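You operate a simulated robot arm through the tools that you are given. There is no shell and no other tool.

Carry out the task below with a simulated robot arm. There is one attempt and no reset: what you move stays moved.

## Task
Flush the filter into the grey tray: magnet out, drain until its window is clear, magnet back.
Fine: tray under the tap first; stand the magnet in the block's free hole; shut the tap before the magnet goes back. Over 40 C the pipes are hot: keep off them. Where these are worked on the way, their far stop is far enough and under half their travel is too little: drain tap.

The check looks at the end state, three seconds after you hand in, the way a careful person would. Anything else that was tipped, shoved, dropped, spilled or broken makes it a failure.

## Robot
A 7-joint arm with a two-finger parallel gripper, fixed in place. Base frame: the origin is at the foot of the arm, x ahead of it, y to its left, z up; the work surface is at about z = 75. Readings come in cm, rad, newtons and seconds.
Its first joint turns from -2.601 to 2.601 rad. Payload 3.43 kg.
The TCP is the grasp point between the finger pads, 3 cm short of the fingertips. In the tool frame z runs along the fingers and y along their closing line. Largest opening 9.4 cm; finger width 2.8, thickness 1; the body of the gripper, 5 by 9.6 cm, starts 5.5 cm behind the TCP.
Orientation is that of the tool frame in the base frame, as a unit quaternion [x, y, z, w]. With the fingers straight down and closing along the base's y, the tool's x points along the base's -x, its y along +y and its z along -z.

## Interface
- The arm moves only by the tool servo_tool. Its argument "increments" is a list of rows, each a list of 3 entries, a list of its own where there are three numbers: the finger opening in cm, from 0 to 9.4, then the shift along the base's x, y, z in units of 400 mm (1.0 is 400 mm), then the turn, a rotation vector about the base's x, y, z in units of 90 degrees (1.0 is 90 degrees). In form: [[jaw, [dx, dy, dz], [rx, ry, rz]], ...]. A call has 1 to 20 rows; each row is the pose to reach, as a shift and turn from the pose commanded when the call began. A call with a number of a shift or a turn outside -1 to 1 is refused whole. Each row takes 0.2 s and may step no farther than 5 cm and 0.15 rad from the row before; otherwise, or with a gripper value out of range, the whole call is refused. A pose out of reach is approached as far as the arm can. The call stops where the force on the tool passes 90 N (or 10 N more than at its start, if that is more) or the arm is blocked; 0.2 s more then pass. The fingers move at their own pace (about 4.5 cm/s each) and stop on an object; they squeeze with about 35 N. The grip force told is the motor's: it shows also when the fingers shut on nothing. Time passes only in rows, and 0.2 s behind the last, so rows that repeat a pose let the fingers close. It gives the time, the measured TCP pose, the force on the tool (base axes), the opening and the grip force at its end, in the units of the frame above (readings bear some noise), with the torque about the TCP (base axes, N m) and any sound that the robot's microphone picked up.
- Cameras (640 x 400 px; columns grow to the right, rows downward): "scene" is fixed at [21.89, -64.94, 157.54]; the picture's right is [-0.53, 0.85, 0.00], its down [0.49, 0.30, -0.82] and it looks along [-0.70, -0.43, -0.57] (base axes); focal length 214 px, centre (320, 200). "wrist" rides on the gripper at [7.6, 1.4, -10.3] in the tool frame; the picture's right is [-0.18, 0.98, 0.00], its down [-0.75, -0.14, -0.64] and it looks along [-0.63, -0.12, 0.77] (tool axes); focal length 243 px, centre (320, 200). There is no depth. A picture from a camera that has moved, and an enlarged one, comes with that camera's place and axes in the base frame and with its lens.
- capture(camera): a new picture of that camera. No time passes.
- enlarge(camera, box): a new picture of the part [left, top, right, bottom] of that camera's present view, enlarged. No time passes.
- close_job(): hands the job in; it is judged then, once.

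Places have to be worked out from the pictures, the camera data and where the tool is seen. Open the gripper and draw the arm clear of the work before you hand the job in, unless the task says otherwise.

The tools are called as name(argument=value, ...) on one line, values as JSON. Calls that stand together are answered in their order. servo_tool: Moves the arm, as the interface text tells. Its arguments: {"type":"object","properties":{"increments":{"type":"array","items":{"type":"array"}}},"required":["increments"]} The other tools are called the same way: capture (camera) takes a picture; enlarge (camera, box) takes an enlarged picture of a part of a camera's view; close_job () hands the job in.

At the start:

```text
clock: 0.0
tcp_pos: [9.69, -77.45, 117.41]
orientation: [0.0, 1.0, -0.005, 0.0]
wrist_force: [0.5, -0.6, -0.1]
torque: [0.0, 0.03, 0.03]
width: 9.39
grasp_force: 0.1
```

scene: 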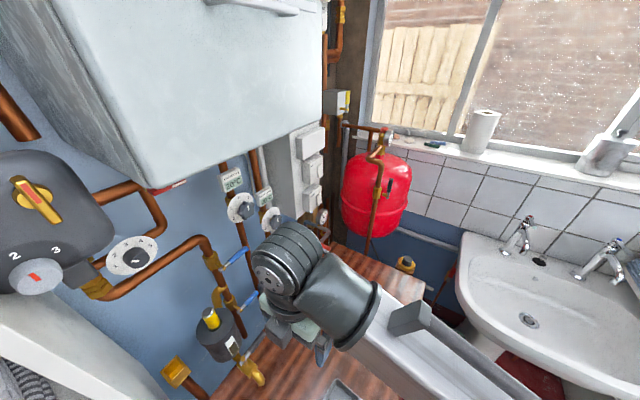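
wrist: 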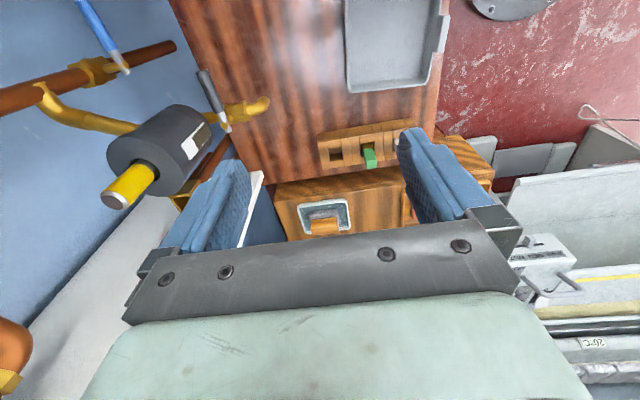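

I start by looking closely at both views to identify the filter, tap, tray, block and thermometers before moving anything.

enlarge(camera="scene", box=[140, 160, 300, 400])

enlarge(camera="wrist", box=[60, 40, 300, 240])

enlarge(camera="wrist", box=[260, 0, 480, 260])

enlarge(camera="scene", box=[200, 150, 340, 250])

```text
1.67 times, centred on (220, 280) of scene
camera zoom: at [21.89, -64.94, 157.54], right [-0.53, 0.85, 0.0], down [0.49, 0.3, -0.82], along [-0.7, -0.43, -0.57], focal length 358 px, centre (487, 67)
```

zoom: 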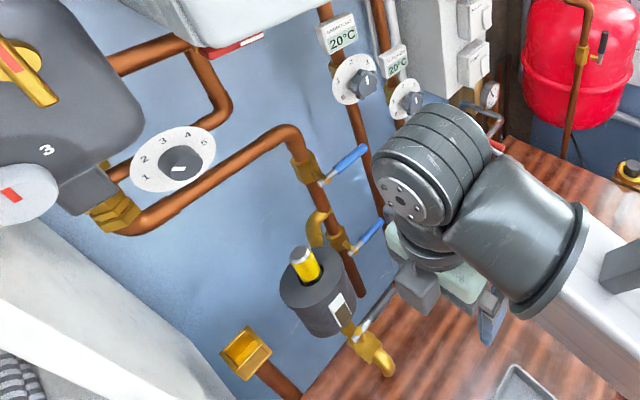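

```text
2.00 times, centred on (180, 140) of wrist
camera zoom: at [1.98, -75.89, 127.59], right [0.18, 0.98, -0.01], down [0.75, -0.13, 0.64], along [0.63, -0.13, -0.76], focal length 485 px, centre (600, 320)
```

zoom: 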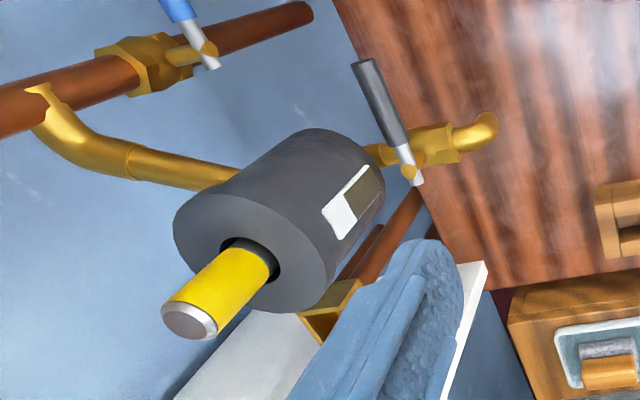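

```text
1.54 times, centred on (370, 130) of wrist
camera zoom: at [1.98, -75.89, 127.59], right [0.18, 0.98, -0.01], down [0.75, -0.13, 0.64], along [0.63, -0.13, -0.76], focal length 373 px, centre (243, 308)
```

zoom: 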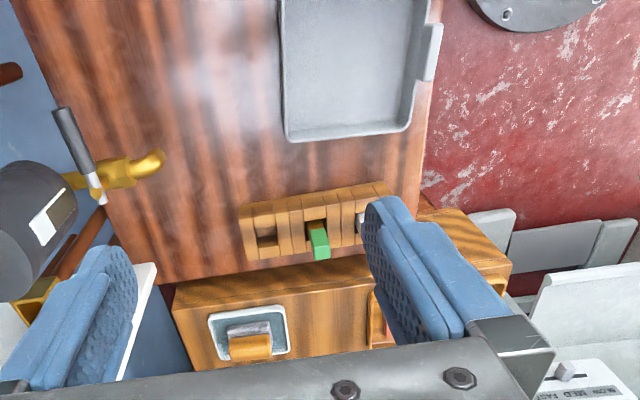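

```text
4.00 times, centred on (270, 200) of scene
camera zoom: at [21.89, -64.94, 157.54], right [-0.53, 0.85, 0.0], down [0.49, 0.3, -0.82], along [-0.7, -0.43, -0.57], focal length 858 px, centre (520, 200)
```

zoom: 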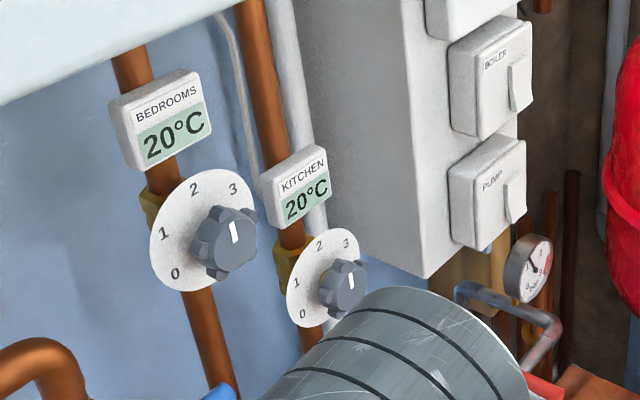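

Both thermometers read 20 °C, so the pipes are cold. Triangulating the two views puts the magnet top near (13.7, -99.3, 109.6), the spout near (14, -88, 86) and the window on the filter's +y side. I'll back the tool away from the wall to see the whole tray and the block.

servo_tool(increments=[[9.39, [-0.06, 0.05, 0.02], [0, 0, 0]], [9.39, [-0.15, 0.1, 0.04], [0, 0, 0]], [9.39, [-0.25, 0.15, 0.06], [0, 0, 0]], [9.39, [-0.33, 0.2, 0.08], [0, 0, 0]], [9.39, [-0.33, 0.2, 0.08], [0, 0, 0]]])

capture(camera="wrist")

capture(camera="scene")

```text
clock: 1.2
tcp_pos: [-4.08, -71.1, 117.6]
orientation: [0.0, 1.0, -0.024, -0.001]
wrist_force: [-0.1, 0.8, 0.0]
torque: [0.0, 0.04, -0.03]
width: 9.41
grasp_force: 0.0
out of reach, approached as far as the arm can: row 1, 2, 3, 4, 5
```

```text
taken
camera wrist: at [-11.57, -69.21, 127.79], right [0.18, 0.98, -0.05], down [0.76, -0.11, 0.65], along [0.63, -0.16, -0.76], focal length 243 px, centre (320, 200)
```

wrist: 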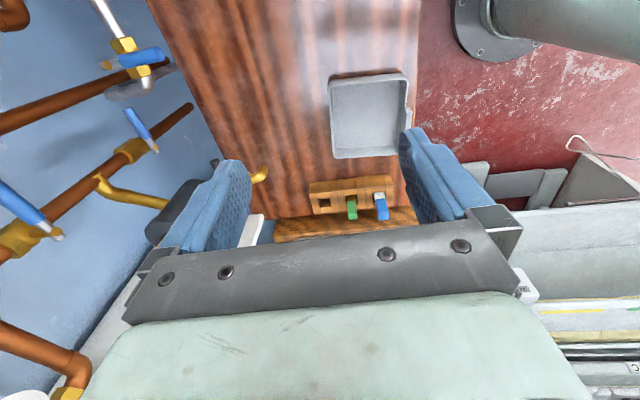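

```text
taken
```

scene: 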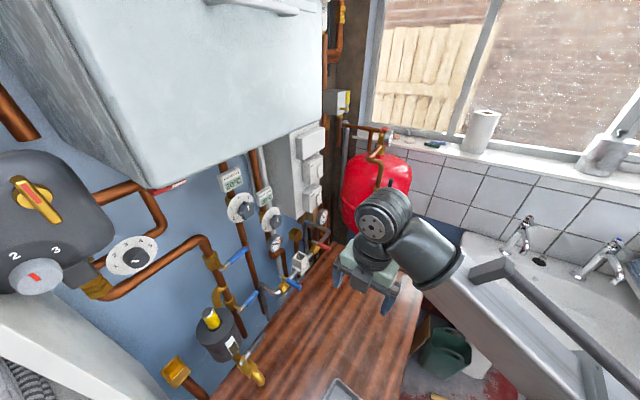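

The readings say the arm can't go higher or closer here, but the views are clear now. I'll zoom in on the filter, tap, tray and block.

enlarge(camera="scene", box=[180, 280, 300, 400])

enlarge(camera="scene", box=[200, 220, 330, 320])

enlarge(camera="wrist", box=[250, 60, 450, 250])

enlarge(camera="wrist", box=[0, 0, 300, 250])

enlarge(camera="scene", box=[260, 300, 460, 400])

```text
3.33 times, centred on (240, 340) of scene
camera zoom: at [21.89, -64.94, 157.54], right [-0.53, 0.85, 0.0], down [0.49, 0.3, -0.82], along [-0.7, -0.43, -0.57], focal length 715 px, centre (587, -267)
```

zoom: 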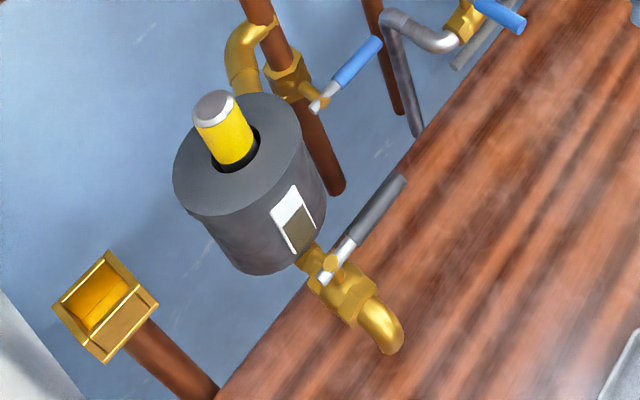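

```text
4.00 times, centred on (265, 270) of scene
camera zoom: at [21.89, -64.94, 157.54], right [-0.53, 0.85, 0.0], down [0.49, 0.3, -0.82], along [-0.7, -0.43, -0.57], focal length 858 px, centre (540, -80)
```

zoom: 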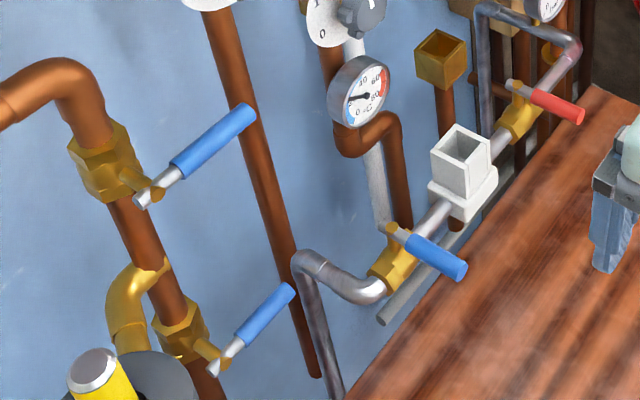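

```text
2.11 times, centred on (350, 155) of wrist
camera zoom: at [-11.57, -69.21, 127.79], right [0.18, 0.98, -0.05], down [0.76, -0.11, 0.65], along [0.63, -0.16, -0.76], focal length 511 px, centre (257, 295)
```

zoom: 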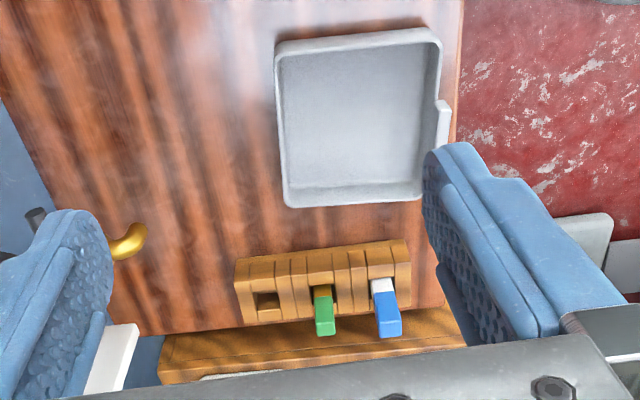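

```text
1.60 times, centred on (150, 125) of wrist
camera zoom: at [-11.57, -69.21, 127.79], right [0.18, 0.98, -0.05], down [0.76, -0.11, 0.65], along [0.63, -0.16, -0.76], focal length 388 px, centre (592, 320)
```

zoom: 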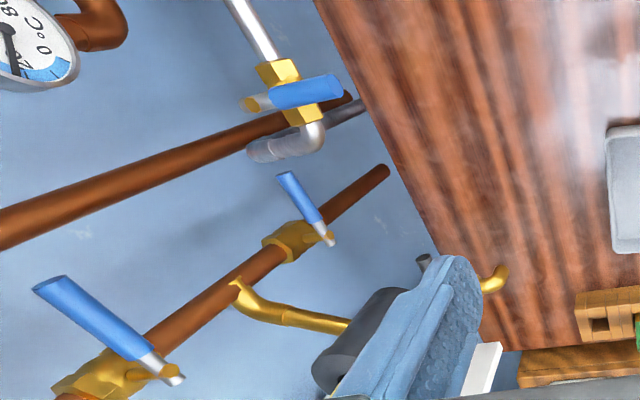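

```text
3.20 times, centred on (360, 350) of scene
camera zoom: at [21.89, -64.94, 157.54], right [-0.53, 0.85, 0.0], down [0.49, 0.3, -0.82], along [-0.7, -0.43, -0.57], focal length 686 px, centre (192, -280)
```

zoom: 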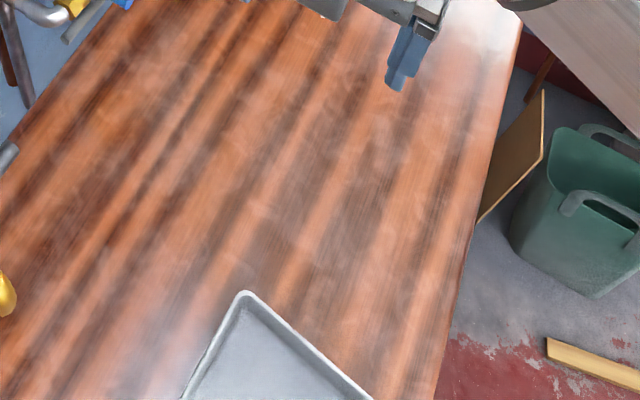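

The window is half dirty and the drain lever (grey) lies along -x at about z=93, across the outlet, so it is shut. I want a nearer look at the block's hole and the tray's tab, plus the small dial thermometer.

enlarge(camera="scene", box=[262, 222, 312, 262])

servo_tool(increments=[[9.39, [0.04, -0.02, -0.09], [0, 0, 0]], [9.39, [0.1, -0.04, -0.18], [0, 0, 0]], [9.39, [0.17, -0.06, -0.26], [0, 0, 0]], [9.39, [0.24, -0.08, -0.34], [0, 0, 0]], [9.39, [0.3, -0.1, -0.42], [0, 0, 0]], [9.39, [0.3, -0.1, -0.42], [0, 0, 0]]])

capture(camera="wrist")

```text
10.00 times, centred on (287, 242) of scene
camera zoom: at [21.89, -64.94, 157.54], right [-0.53, 0.85, 0.0], down [0.49, 0.3, -0.82], along [-0.7, -0.43, -0.57], focal length 2145 px, centre (650, -220)
```

zoom: 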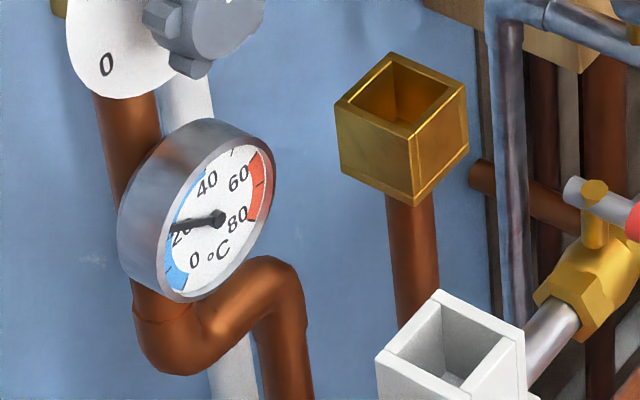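

```text
clock: 2.6
tcp_pos: [8.21, -75.2, 100.77]
orientation: [0.0, 1.0, -0.005, 0.0]
wrist_force: [0.5, 0.1, -0.2]
torque: [-0.01, -0.03, 0.0]
width: 9.42
grasp_force: 0.0
```

```text
taken
camera wrist: at [0.57, -73.68, 111.03], right [0.18, 0.98, -0.01], down [0.75, -0.13, 0.64], along [0.63, -0.13, -0.77], focal length 243 px, centre (320, 200)
```

wrist: 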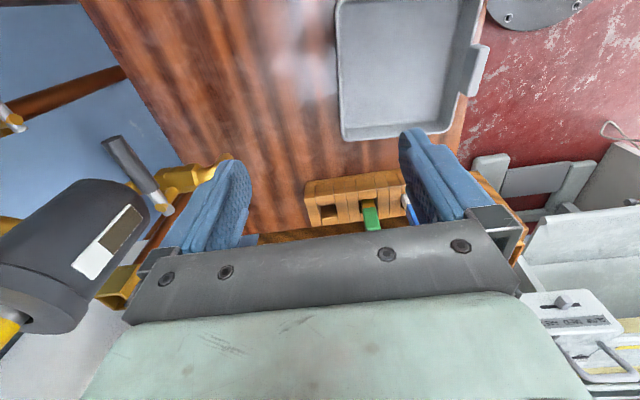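

The dial also reads about 20 °C. Now I zoom on the block, tray tab and filter.

enlarge(camera="wrist", box=[280, 150, 420, 250])

enlarge(camera="wrist", box=[310, 0, 510, 150])

enlarge(camera="wrist", box=[0, 100, 260, 350])

capture(camera="scene")

```text
4.00 times, centred on (350, 200) of wrist
camera zoom: at [0.57, -73.68, 111.03], right [0.18, 0.98, -0.01], down [0.75, -0.13, 0.64], along [0.63, -0.13, -0.77], focal length 970 px, centre (200, 200)
```

zoom: 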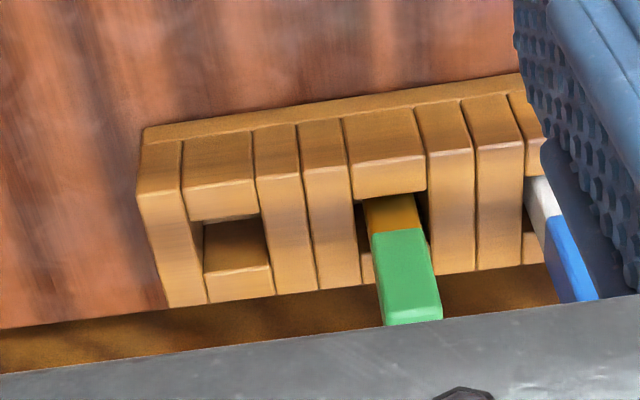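

```text
2.67 times, centred on (410, 75) of wrist
camera zoom: at [0.57, -73.68, 111.03], right [0.18, 0.98, -0.01], down [0.75, -0.13, 0.64], along [0.63, -0.13, -0.77], focal length 647 px, centre (80, 533)
```

zoom: 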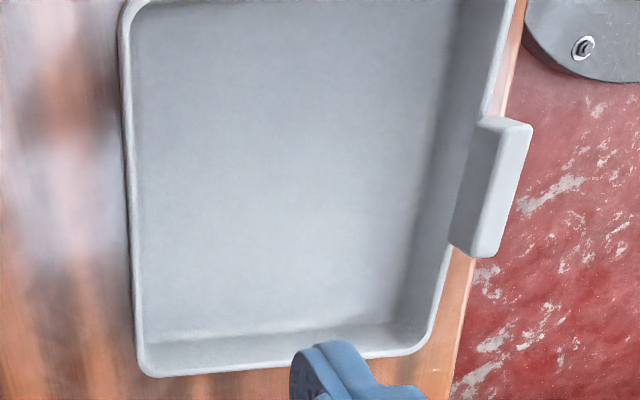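

```text
1.60 times, centred on (130, 225) of wrist
camera zoom: at [0.57, -73.68, 111.03], right [0.18, 0.98, -0.01], down [0.75, -0.13, 0.64], along [0.63, -0.13, -0.77], focal length 388 px, centre (624, 160)
```

zoom: 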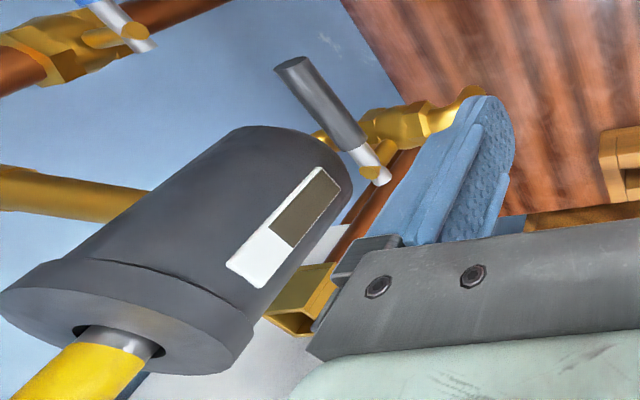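

```text
taken
```

scene: 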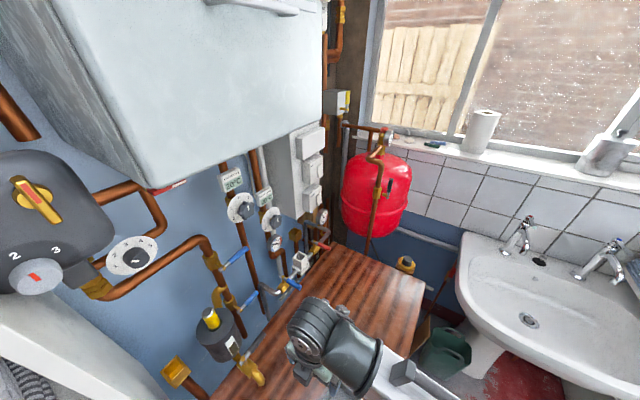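

The block's free hole is the left one, near (27.8, -78.1), with its top at about z=80.7. The tray's rim is near z=78.5, with a lug on its +y wall. I'll shift for a closer look at the lug.

servo_tool(increments=[[9.39, [-0.03, 0.08, -0.02], [0, 0, 0]], [9.39, [-0.06, 0.16, -0.05], [0, 0, 0]], [9.39, [-0.1, 0.24, -0.08], [0, 0, 0]], [9.39, [-0.14, 0.32, -0.11], [0, 0, 0]], [9.39, [-0.14, 0.32, -0.11], [0, 0, 0]]])

capture(camera="wrist")

capture(camera="scene")

```text
clock: 3.8
tcp_pos: [2.46, -62.3, 96.54]
orientation: [0.0, 1.0, -0.005, 0.0]
wrist_force: [0.0, 0.4, -0.7]
torque: [0.04, 0.0, -0.01]
width: 9.4
grasp_force: 0.1
```

```text
taken
camera wrist: at [-5.17, -60.77, 106.68], right [0.18, 0.98, -0.01], down [0.75, -0.13, 0.64], along [0.63, -0.13, -0.76], focal length 243 px, centre (320, 200)
```

wrist: 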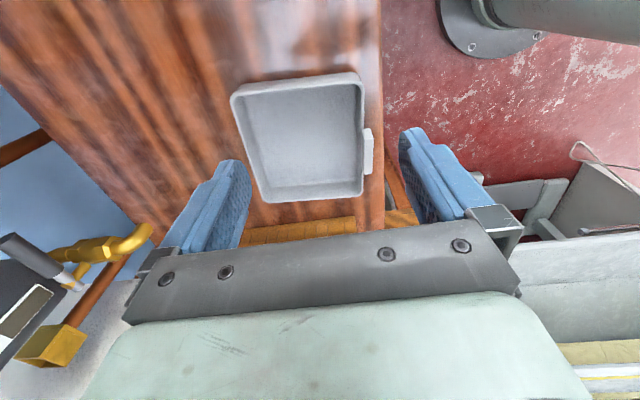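

```text
taken
```

scene: 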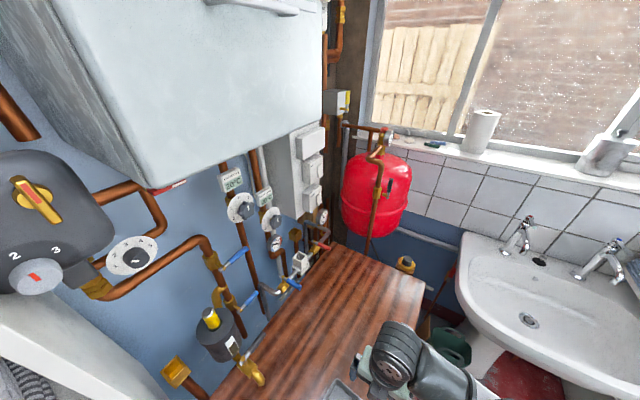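

enlarge(camera="wrist", box=[220, 60, 400, 210])

enlarge(camera="wrist", box=[330, 100, 400, 210])

enlarge(camera="wrist", box=[0, 200, 180, 370])

```text
2.67 times, centred on (310, 135) of wrist
camera zoom: at [-5.17, -60.77, 106.68], right [0.18, 0.98, -0.01], down [0.75, -0.13, 0.64], along [0.63, -0.13, -0.76], focal length 647 px, centre (347, 373)
```

zoom: 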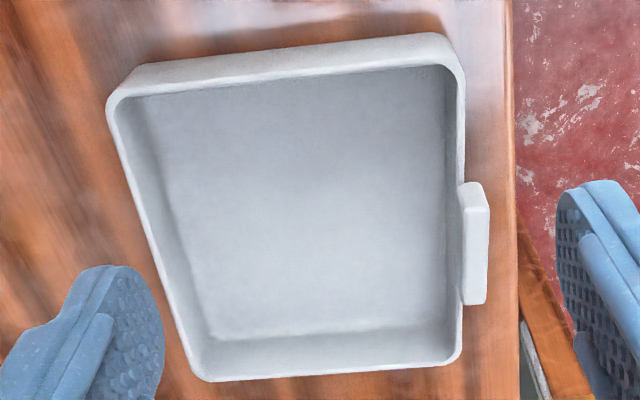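

```text
3.64 times, centred on (365, 155) of wrist
camera zoom: at [-5.17, -60.77, 106.68], right [0.18, 0.98, -0.01], down [0.75, -0.13, 0.64], along [0.63, -0.13, -0.76], focal length 882 px, centre (156, 364)
```

zoom: 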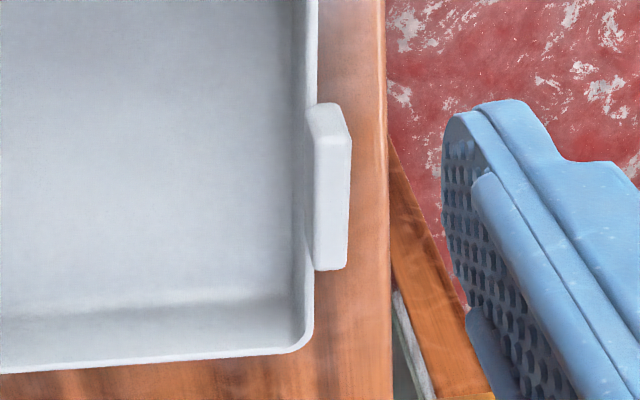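

```text
2.35 times, centred on (90, 285) of wrist
camera zoom: at [-5.17, -60.77, 106.68], right [0.18, 0.98, -0.01], down [0.75, -0.13, 0.64], along [0.63, -0.13, -0.76], focal length 571 px, centre (861, 0)
```

zoom: 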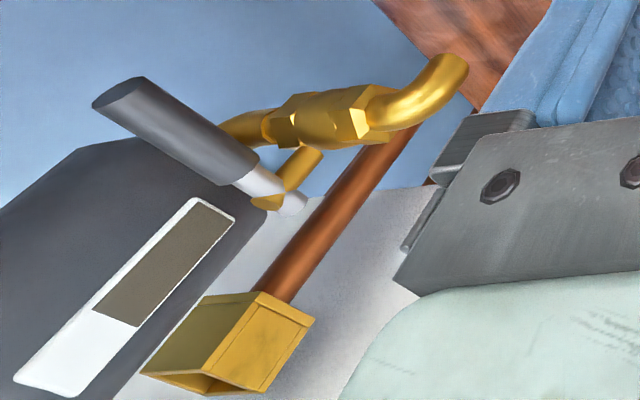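

The lug stands about 2.7 cm above the rim, near (10.3, -58.0), top at about z=81, with the tray yawed about -5°. I'll go above it with that yaw and a smaller opening, and check before descending.

servo_tool(increments=[[8, [0.05, 0.03, -0.03], [0, 0, -0.02]], [6, [0.12, 0.07, -0.06], [0, 0, -0.04]], [5, [0.196, 0.1075, -0.1], [0, 0, -0.055]], [5, [0.196, 0.1075, -0.18], [0, 0, -0.055]], [5, [0.196, 0.1075, -0.18], [0, 0, -0.055]]])

capture(camera="wrist")

enlarge(camera="scene", box=[300, 320, 460, 400])

```text
clock: 5.0
tcp_pos: [10.4, -58.0, 89.11]
orientation: [0.044, 0.999, -0.005, 0.0]
wrist_force: [0.1, 0.8, 0.2]
torque: [0.0, 0.0, -0.01]
width: 5.01
grasp_force: 0.1
```

```text
taken
camera wrist: at [2.9, -55.86, 99.34], right [0.27, 0.96, -0.01], down [0.74, -0.2, 0.64], along [0.62, -0.18, -0.76], focal length 243 px, centre (320, 200)
```

wrist: 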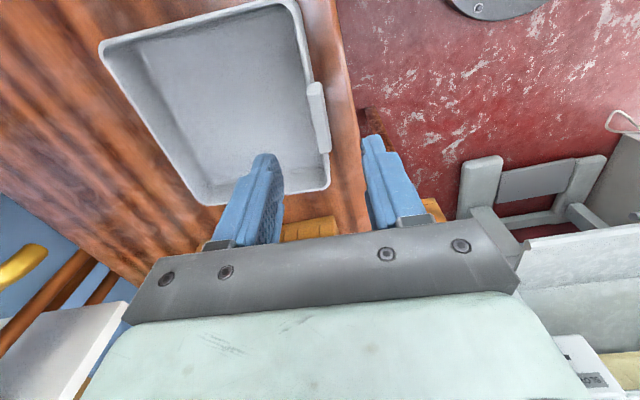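

```text
4.00 times, centred on (380, 360) of scene
camera zoom: at [21.89, -64.94, 157.54], right [-0.53, 0.85, 0.0], down [0.49, 0.3, -0.82], along [-0.7, -0.43, -0.57], focal length 858 px, centre (80, -440)
```

zoom: 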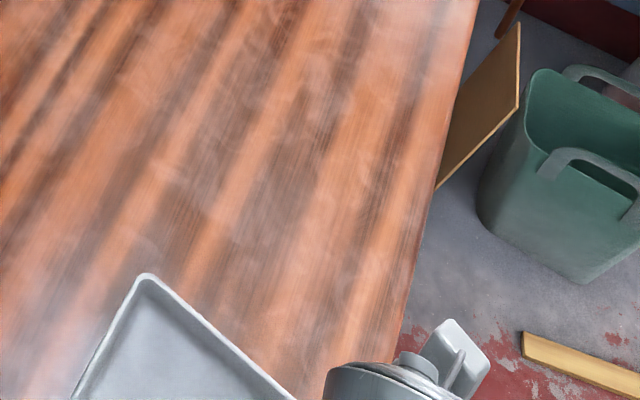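

The lug sits at about (10.0, -58.0), right under the TCP (10.4, -58.0). I descend to z≈80.6 and close on it.

servo_tool(increments=[[5, [-0.008, 0, -0.08], [0, 0, 0]], [5, [-0.008, 0, -0.15], [0, 0, 0]], [5, [-0.008, 0, -0.213], [0, 0, 0]], [5, [-0.008, 0, -0.213], [0, 0, 0]]])

capture(camera="wrist")

```text
clock: 6.0
tcp_pos: [10.05, -58.0, 80.55]
orientation: [0.044, 0.999, -0.005, -0.001]
wrist_force: [-0.2, 0.3, -0.1]
torque: [0.02, 0.0, 0.0]
width: 4.99
grasp_force: 0.1
```

```text
taken
camera wrist: at [2.55, -55.79, 90.82], right [0.27, 0.96, -0.01], down [0.74, -0.2, 0.64], along [0.62, -0.18, -0.76], focal length 243 px, centre (320, 200)
```

wrist: 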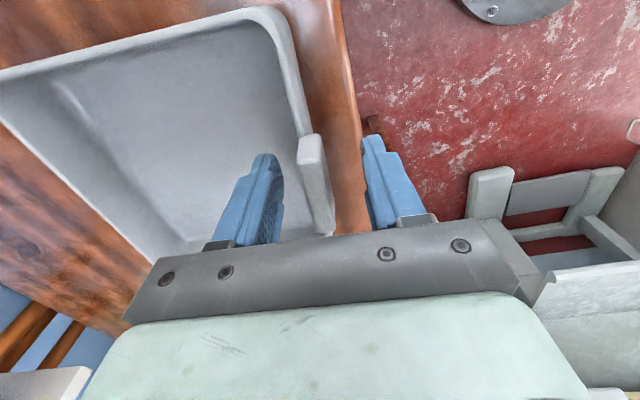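

The lug is centred between the fingers, but its top looks nearer z≈79.5–80, so I lower another 0.7 cm and close.

servo_tool(increments=[[5, [0, 0, -0.0175], [0, 0, 0]], [3.5, [0, 0, -0.0175], [0, 0, 0]], [2.5, [0, 0, -0.0175], [0, 0, 0]], [1.5, [0, 0, -0.0175], [0, 0, 0]], [0, [0, 0, -0.0175], [0, 0, 0]], [0, [0, 0, -0.0175], [0, 0, 0]], [0, [0, 0, -0.0175], [0, 0, 0]]])

capture(camera="wrist")

```text
clock: 7.6
tcp_pos: [10.01, -58.1, 80.06]
orientation: [0.044, 0.999, -0.006, 0.001]
wrist_force: [-0.2, -0.1, 1.0]
torque: [0.1, -0.05, -0.03]
width: 1.61
grasp_force: 35.3
```

```text
taken
camera wrist: at [2.54, -55.81, 90.17], right [0.27, 0.96, -0.01], down [0.74, -0.2, 0.64], along [0.62, -0.18, -0.77], focal length 243 px, centre (320, 200)
```

wrist: 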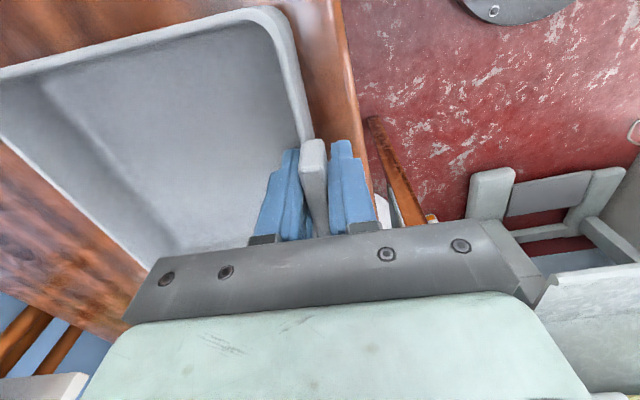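

The grip on the lug holds at 1.6 cm width. I lift it slightly and check before carrying the tray toward the spout.

servo_tool(increments=[[0, [0, 0, 0.01], [0, 0, 0]], [0, [0, 0, 0.02], [0, 0, 0]], [0, [0, 0, 0.025], [0, 0, 0]], [0, [0, 0, 0.025], [0, 0, 0]]])

capture(camera="wrist")

```text
clock: 8.6
tcp_pos: [9.97, -58.03, 80.97]
orientation: [0.044, 0.999, -0.005, 0.0]
wrist_force: [-0.1, 0.4, -1.6]
torque: [0.1, -0.01, 0.0]
width: 1.58
grasp_force: 35.5
```

```text
taken
camera wrist: at [2.57, -55.79, 91.19], right [0.27, 0.96, -0.01], down [0.74, -0.2, 0.64], along [0.62, -0.18, -0.77], focal length 243 px, centre (320, 200)
```

wrist: 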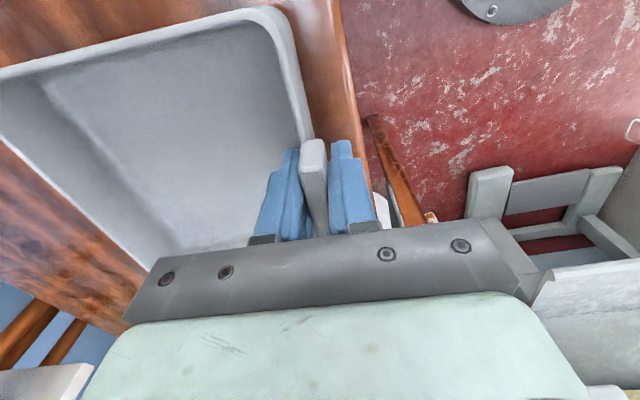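

The tray follows the gripper, weighing about 2 N and staying level. I carry it +4 cm in x and -21.5 cm in y so its middle comes under the spout.

servo_tool(increments=[[0, [0.01, -0.04, 0], [0, 0, 0]], [0, [0.025, -0.11, 0], [0, 0, 0]], [0, [0.04, -0.19, 0], [0, 0, 0]], [0, [0.055, -0.27, 0], [0, 0, 0]], [0, [0.07, -0.35, 0], [0, 0, 0]], [0, [0.085, -0.43, 0], [0, 0, 0]], [0, [0.095, -0.5, 0], [0, 0, 0]], [0, [0.1, -0.5375, 0], [0, 0, 0]], [0, [0.1, -0.5375, 0], [0, 0, 0]], [0, [0.1, -0.5375, 0], [0, 0, 0]]])

capture(camera="wrist")

capture(camera="scene")

```text
clock: 10.8
tcp_pos: [14.05, -79.36, 81.05]
orientation: [0.044, 0.999, -0.006, 0.0]
wrist_force: [0.4, -0.7, -2.1]
torque: [0.09, -0.02, 0.03]
width: 1.59
grasp_force: 34.9
```

```text
taken
camera wrist: at [6.63, -77.23, 91.24], right [0.27, 0.96, -0.01], down [0.74, -0.2, 0.64], along [0.62, -0.18, -0.77], focal length 243 px, centre (320, 200)
```

wrist: 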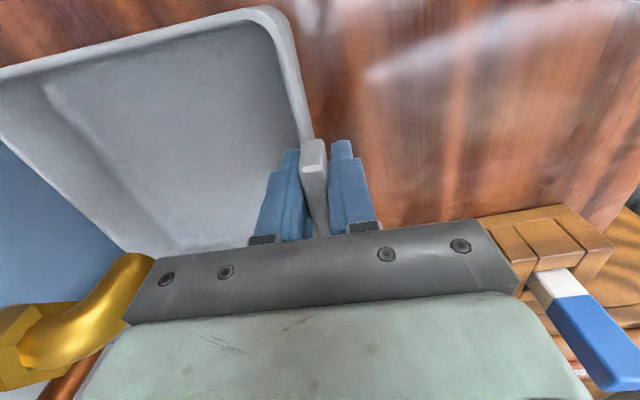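

```text
taken
```

scene: 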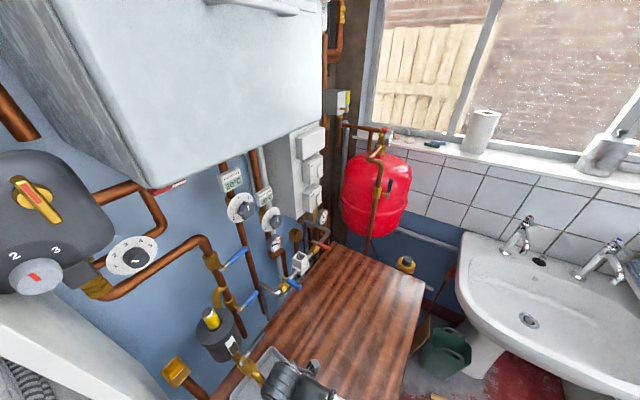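

The tray is now near the spout; I check its position against the spout in the zoomed scene view.

enlarge(camera="scene", box=[180, 300, 340, 400])

```text
4.00 times, centred on (260, 350) of scene
camera zoom: at [21.89, -64.94, 157.54], right [-0.53, 0.85, 0.0], down [0.49, 0.3, -0.82], along [-0.7, -0.43, -0.57], focal length 858 px, centre (560, -400)
```

zoom: 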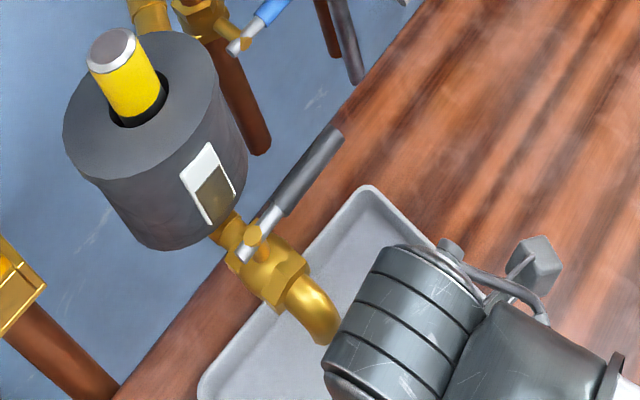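

The spout's plumb point lies well inside the tray. I lower the tray back onto the worktop and release the lug with a modest opening.

servo_tool(increments=[[0, [0, 0, -0.01], [0, 0, 0]], [0, [0, 0, -0.02], [0, 0, 0]], [0, [0, 0, -0.025], [0, 0, 0]], [0, [0, 0, -0.025], [0, 0, 0]], [2.0, [0, 0, -0.025], [0, 0, 0]], [3.0, [0, 0, -0.025], [0, 0, 0]], [4.0, [0, 0, -0.025], [0, 0, 0]], [4.0, [0, 0, -0.025], [0, 0, 0]]])

capture(camera="wrist")

```text
clock: 12.6
tcp_pos: [14.2, -79.47, 80.04]
orientation: [0.044, 0.999, -0.006, 0.0]
wrist_force: [-0.4, -0.8, -0.3]
torque: [-0.03, -0.02, -0.05]
width: 3.98
grasp_force: 0.1
```

```text
taken
camera wrist: at [6.61, -77.26, 90.21], right [0.27, 0.96, -0.01], down [0.74, -0.2, 0.64], along [0.62, -0.18, -0.77], focal length 243 px, centre (320, 200)
```

wrist: 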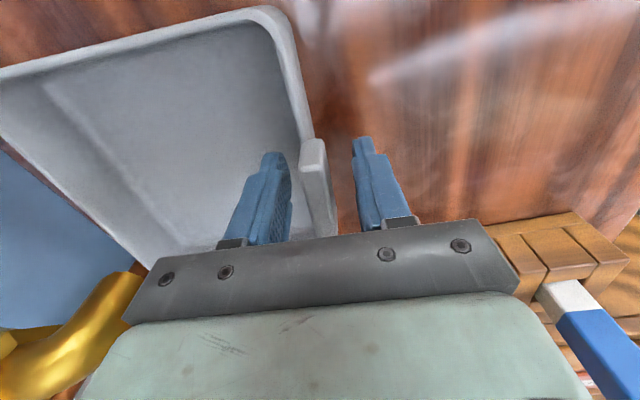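

The tray is released in place. I rise straight up, step back toward the base, then yaw the tool -85° so the fingers close along x with the camera on the base side, ready for the magnet.

servo_tool(increments=[[4, [0, 0, 0.08], [0, 0, 0]], [4, [0, 0, 0.18], [0, 0, 0]], [4, [0, 0.02, 0.28], [0, 0, 0]], [4, [0, 0.04, 0.38], [0, 0, 0]], [4, [0, 0.08, 0.48], [0, 0, 0]], [4, [0, 0.1, 0.58], [0, 0, 0]], [4, [0, 0.1, 0.65], [0, 0, 0]], [4, [0, 0.1, 0.65], [0, 0, 0]]])

capture(camera="wrist")

enlarge(camera="scene", box=[180, 300, 340, 400])

```text
clock: 14.4
tcp_pos: [14.0, -75.54, 106.0]
orientation: [0.043, 0.999, -0.004, -0.001]
wrist_force: [0.2, 0.6, 0.6]
torque: [-0.02, -0.01, 0.0]
width: 4.0
grasp_force: 0.1
```

```text
taken
camera wrist: at [6.52, -73.3, 116.23], right [0.27, 0.96, -0.01], down [0.74, -0.2, 0.64], along [0.62, -0.18, -0.77], focal length 243 px, centre (320, 200)
```

wrist: 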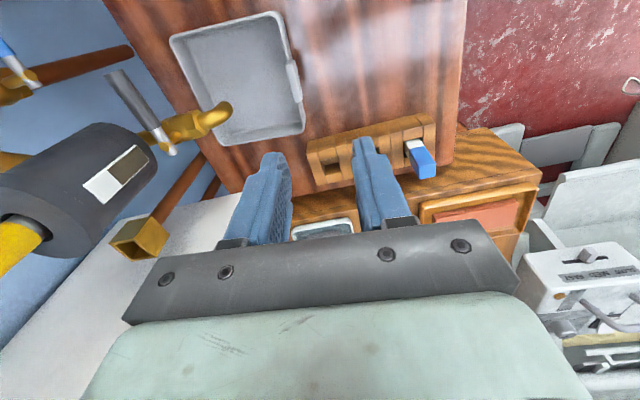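

```text
4.00 times, centred on (260, 350) of scene
camera zoom: at [21.89, -64.94, 157.54], right [-0.53, 0.85, 0.0], down [0.49, 0.3, -0.82], along [-0.7, -0.43, -0.57], focal length 858 px, centre (560, -400)
```

zoom: 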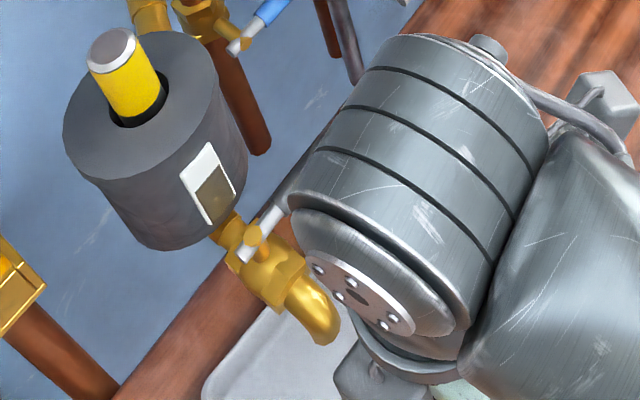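

The tray sits squarely under the spout. Now I yaw the tool by -85° in small steps at this height.

servo_tool(increments=[[4, [0, 0, 0.02], [0, 0, -0.086]], [4, [0, 0, 0.02], [0, 0, -0.172]], [4, [0, 0, 0.02], [0, 0, -0.258]], [4, [0, 0, 0.02], [0, 0, -0.344]], [4, [0, 0, 0.02], [0, 0, -0.43]], [4, [0, 0, 0.02], [0, 0, -0.516]], [4, [0, 0, 0.02], [0, 0, -0.602]], [4, [0, 0, 0.02], [0, 0, -0.688]], [4, [0, 0, 0.02], [0, 0, -0.774]], [4, [0, 0, 0.02], [0, 0, -0.86]], [4, [0, 0, 0.02], [0, 0, -0.9444]], [4, [0, 0, 0.02], [0, 0, -0.9444]]])

capture(camera="wrist")

capture(camera="scene")

```text
clock: 17.0
tcp_pos: [13.97, -75.52, 106.75]
orientation: [0.707, 0.707, -0.004, -0.004]
wrist_force: [0.4, -0.5, -0.4]
torque: [0.04, 0.01, -0.01]
width: 3.99
grasp_force: 0.1
```

```text
taken
camera wrist: at [15.57, -67.87, 116.99], right [0.98, -0.18, -0.01], down [-0.13, -0.75, 0.64], along [-0.13, -0.63, -0.77], focal length 243 px, centre (320, 200)
```

wrist: 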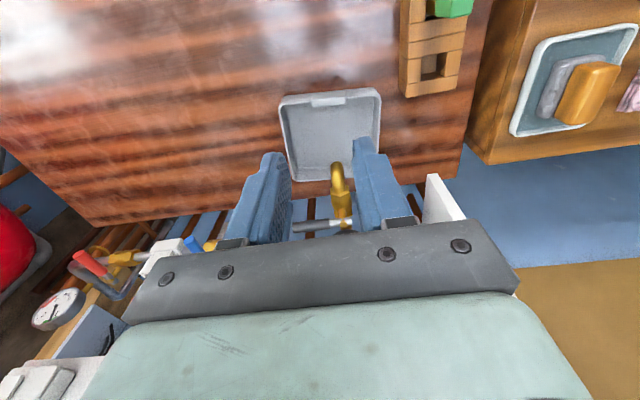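

```text
taken
```

scene: 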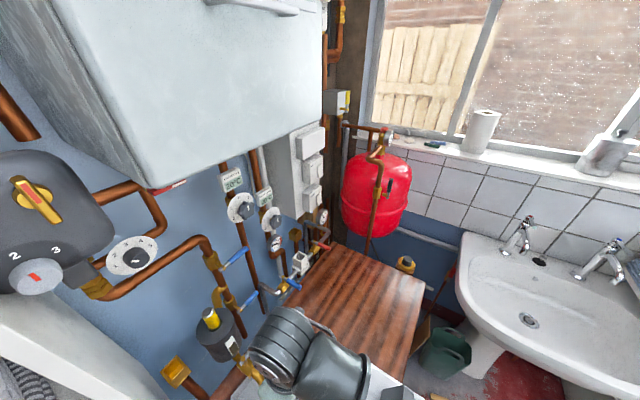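

The yaw is done and the hole now reads about (28.4, -77.7). Before reaching for the magnet I check the boiler's underside clearance in the scene view.

enlarge(camera="scene", box=[0, 40, 240, 200])

enlarge(camera="wrist", box=[380, 0, 500, 110])

enlarge(camera="wrist", box=[270, 80, 400, 240])

```text
2.50 times, centred on (120, 120) of scene
camera zoom: at [21.89, -64.94, 157.54], right [-0.53, 0.85, 0.0], down [0.49, 0.3, -0.82], along [-0.7, -0.43, -0.57], focal length 536 px, centre (820, 400)
```

zoom: 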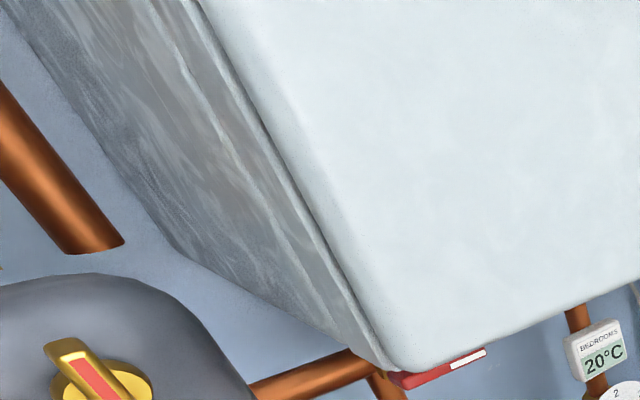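

```text
3.64 times, centred on (440, 55) of wrist
camera zoom: at [15.57, -67.87, 116.99], right [0.98, -0.18, -0.01], down [-0.13, -0.75, 0.64], along [-0.13, -0.63, -0.77], focal length 882 px, centre (-116, 727)
```

zoom: 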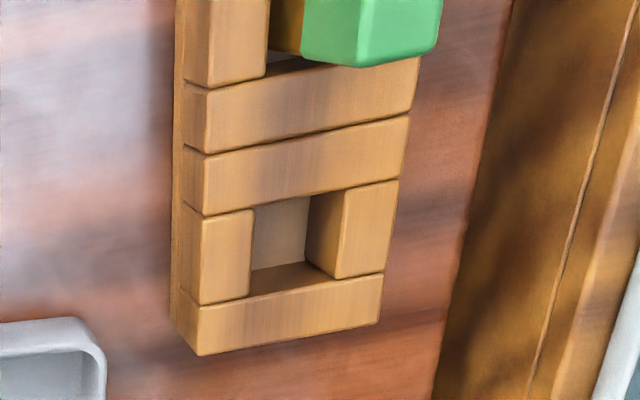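

```text
2.50 times, centred on (335, 160) of wrist
camera zoom: at [15.57, -67.87, 116.99], right [0.98, -0.18, -0.01], down [-0.13, -0.75, 0.64], along [-0.13, -0.63, -0.77], focal length 606 px, centre (282, 300)
```

zoom: 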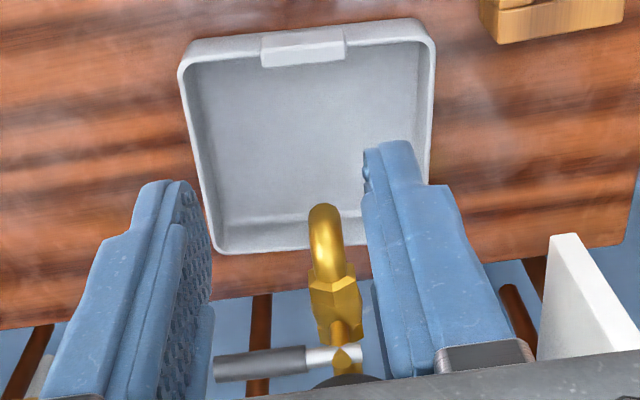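

The boiler underside is at about z=146.5 with its front near y=-89, so I'll tilt the tool 30° (fingers pointing outward) to keep the wrist clear. I stop short of the magnet to measure it with the wrist camera.

servo_tool(increments=[[6, [0, -0.03, 0.03], [-0.07, 0, 0]], [6, [0, -0.08, 0.06], [-0.14, 0, 0]], [6, [0, -0.14, 0.1], [-0.21, 0, 0]], [6, [0, -0.2, 0.13], [-0.28, 0, 0]], [6, [0, -0.26, 0.15], [-0.333, 0, 0]], [6, [0, -0.3, 0.16], [-0.333, 0, 0]], [6, [0, -0.3, 0.16], [-0.333, 0, 0]]])

capture(camera="wrist")

capture(camera="scene")

```text
clock: 18.6
tcp_pos: [14.15, -87.47, 113.2]
orientation: [0.683, 0.683, -0.187, 0.18]
wrist_force: [0.0, 1.3, 0.6]
torque: [-0.03, -0.04, 0.02]
width: 5.98
grasp_force: 0.1
```

```text
taken
camera wrist: at [15.64, -75.74, 118.17], right [0.98, -0.16, 0.08], down [-0.13, -0.33, 0.93], along [-0.13, -0.93, -0.35], focal length 243 px, centre (320, 200)
```

wrist: 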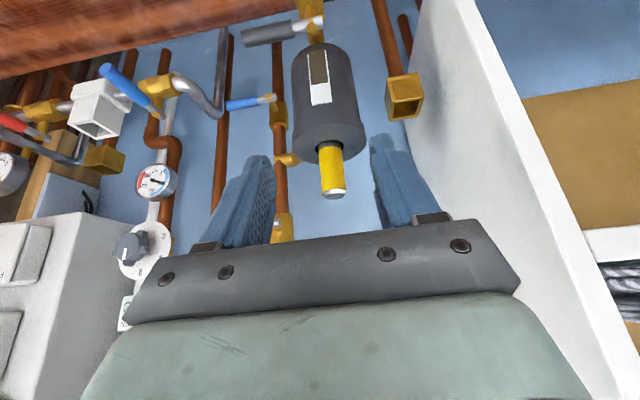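

```text
taken
```

scene: 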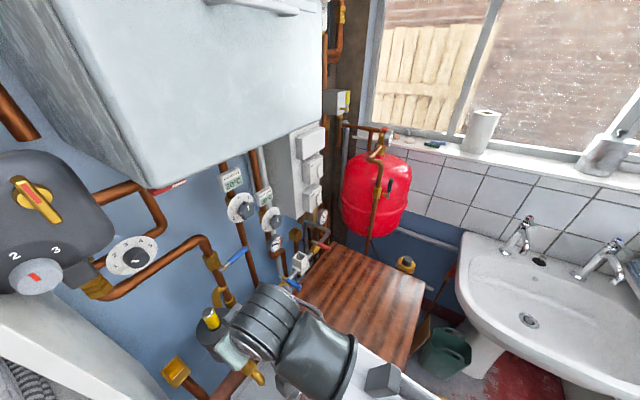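

The magnet is directly ahead in this (upside-down) view. I zoom in to measure its axis, top and diameter, and the window.

enlarge(camera="wrist", box=[260, 20, 420, 220])

enlarge(camera="wrist", box=[300, 120, 380, 210])

```text
2.00 times, centred on (340, 120) of wrist
camera zoom: at [15.64, -75.74, 118.17], right [0.98, -0.16, 0.08], down [-0.13, -0.33, 0.93], along [-0.13, -0.93, -0.35], focal length 485 px, centre (280, 360)
```

zoom: 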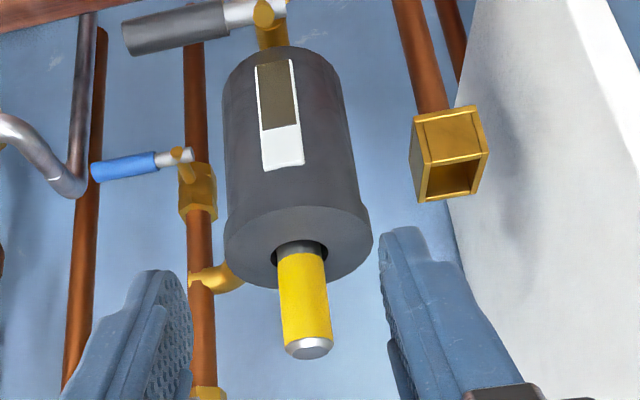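

```text
4.44 times, centred on (340, 165) of wrist
camera zoom: at [15.64, -75.74, 118.17], right [0.98, -0.16, 0.08], down [-0.13, -0.33, 0.93], along [-0.13, -0.93, -0.35], focal length 1078 px, centre (231, 356)
```

zoom: 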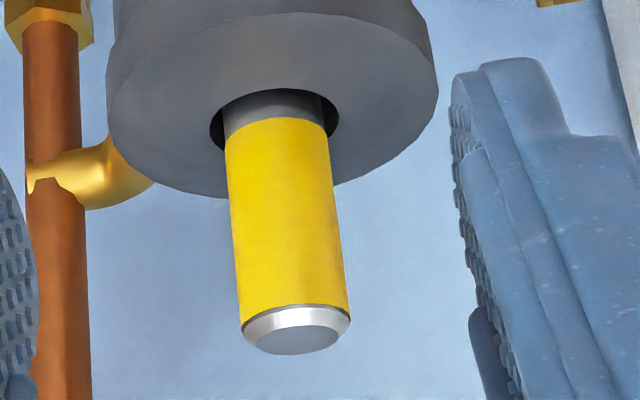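

The magnet is about 2.5 cm across, its axis near (13.85, -99.7), its top near z=109 and the filter's top face near z=102.8. I move to a pre-grasp point back along the tilted tool axis.

servo_tool(increments=[[6, [-0.003, -0.07, 0.01], [0, 0, 0]], [6, [-0.006, -0.14, 0.02], [0, 0, 0]], [6, [-0.0075, -0.205, 0.0225], [0, 0, 0]], [6, [-0.0075, -0.205, 0.0225], [0, 0, 0]]])

capture(camera="wrist")

enlarge(camera="scene", box=[150, 240, 350, 390])

```text
clock: 19.6
tcp_pos: [13.69, -95.77, 114.0]
orientation: [0.683, 0.683, -0.187, 0.179]
wrist_force: [0.5, 0.4, -0.9]
torque: [0.02, -0.01, -0.03]
width: 5.98
grasp_force: 0.1
```

```text
taken
camera wrist: at [15.3, -83.93, 119.09], right [0.98, -0.16, 0.08], down [-0.13, -0.33, 0.93], along [-0.13, -0.93, -0.35], focal length 243 px, centre (320, 200)
```

wrist: 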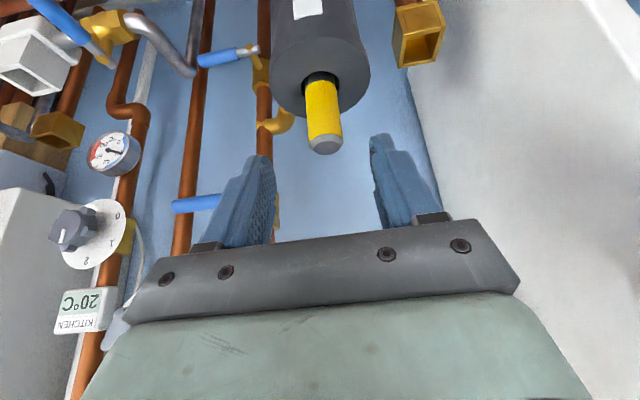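

```text
2.67 times, centred on (250, 315) of scene
camera zoom: at [21.89, -64.94, 157.54], right [-0.53, 0.85, 0.0], down [0.49, 0.3, -0.82], along [-0.7, -0.43, -0.57], focal length 572 px, centre (507, -107)
```

zoom: 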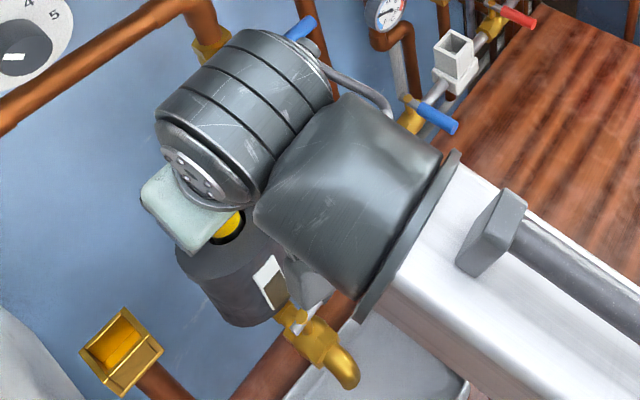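

The magnet's top refines to (13.85, -100.0, 108.8), centred between the fingers. I advance along the tool axis to (13.85, -99.9, 107) without closing yet.

servo_tool(increments=[[6, [0.002, -0.026, -0.044], [0, 0, 0]], [6, [0.004, -0.052, -0.088], [0, 0, 0]], [6, [0.004, -0.078, -0.132], [0, 0, 0]], [6, [0.004, -0.103, -0.175], [0, 0, 0]], [6, [0.004, -0.103, -0.175], [0, 0, 0]]])

capture(camera="wrist")

enlarge(camera="scene", box=[150, 240, 350, 390])

```text
clock: 20.8
tcp_pos: [13.83, -99.69, 107.06]
orientation: [0.684, 0.682, -0.187, 0.179]
wrist_force: [0.1, 0.1, 0.1]
torque: [0.0, 0.02, -0.01]
width: 5.98
grasp_force: 0.0
```

```text
taken
camera wrist: at [15.4, -88.09, 112.11], right [0.98, -0.16, 0.08], down [-0.13, -0.33, 0.93], along [-0.13, -0.93, -0.35], focal length 243 px, centre (320, 200)
```

wrist: 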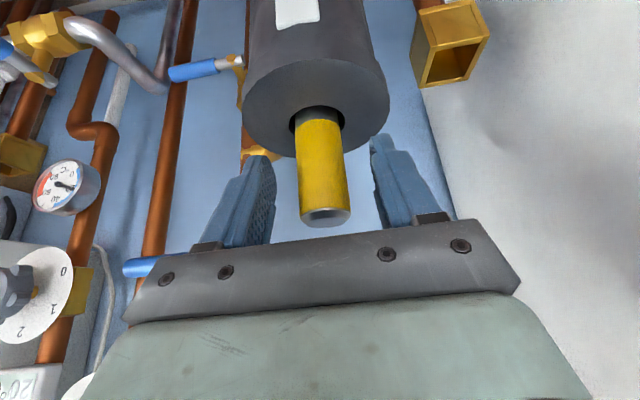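

```text
2.67 times, centred on (250, 315) of scene
camera zoom: at [21.89, -64.94, 157.54], right [-0.53, 0.85, 0.0], down [0.49, 0.3, -0.82], along [-0.7, -0.43, -0.57], focal length 572 px, centre (507, -107)
```

zoom: 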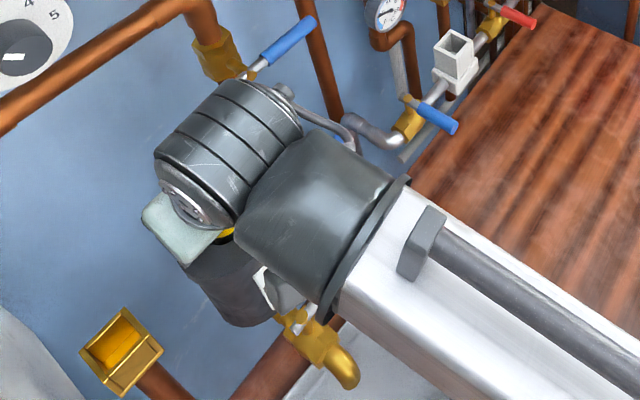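

The magnet is between the pads with no contact forces. I close on it.

servo_tool(increments=[[4, [0, 0, 0], [0, 0, 0]], [2, [0, 0, 0], [0, 0, 0]], [0, [0, 0, 0], [0, 0, 0]], [0, [0, 0, 0], [0, 0, 0]], [0, [0, 0, 0], [0, 0, 0]], [0, [0, 0, 0], [0, 0, 0]]])

capture(camera="wrist")

```text
clock: 22.2
tcp_pos: [13.87, -99.74, 107.19]
orientation: [0.683, 0.683, -0.187, 0.179]
wrist_force: [0.3, 0.7, 0.1]
torque: [-0.05, 0.01, 0.0]
width: 2.94
grasp_force: 35.1
```

```text
taken
camera wrist: at [15.41, -88.08, 112.13], right [0.98, -0.16, 0.08], down [-0.13, -0.33, 0.93], along [-0.13, -0.93, -0.35], focal length 243 px, centre (320, 200)
```

wrist: 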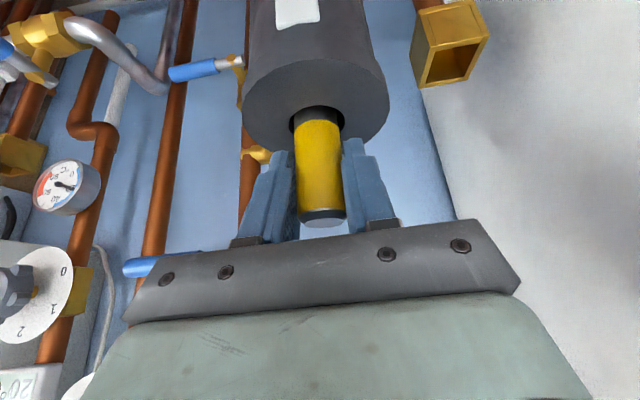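

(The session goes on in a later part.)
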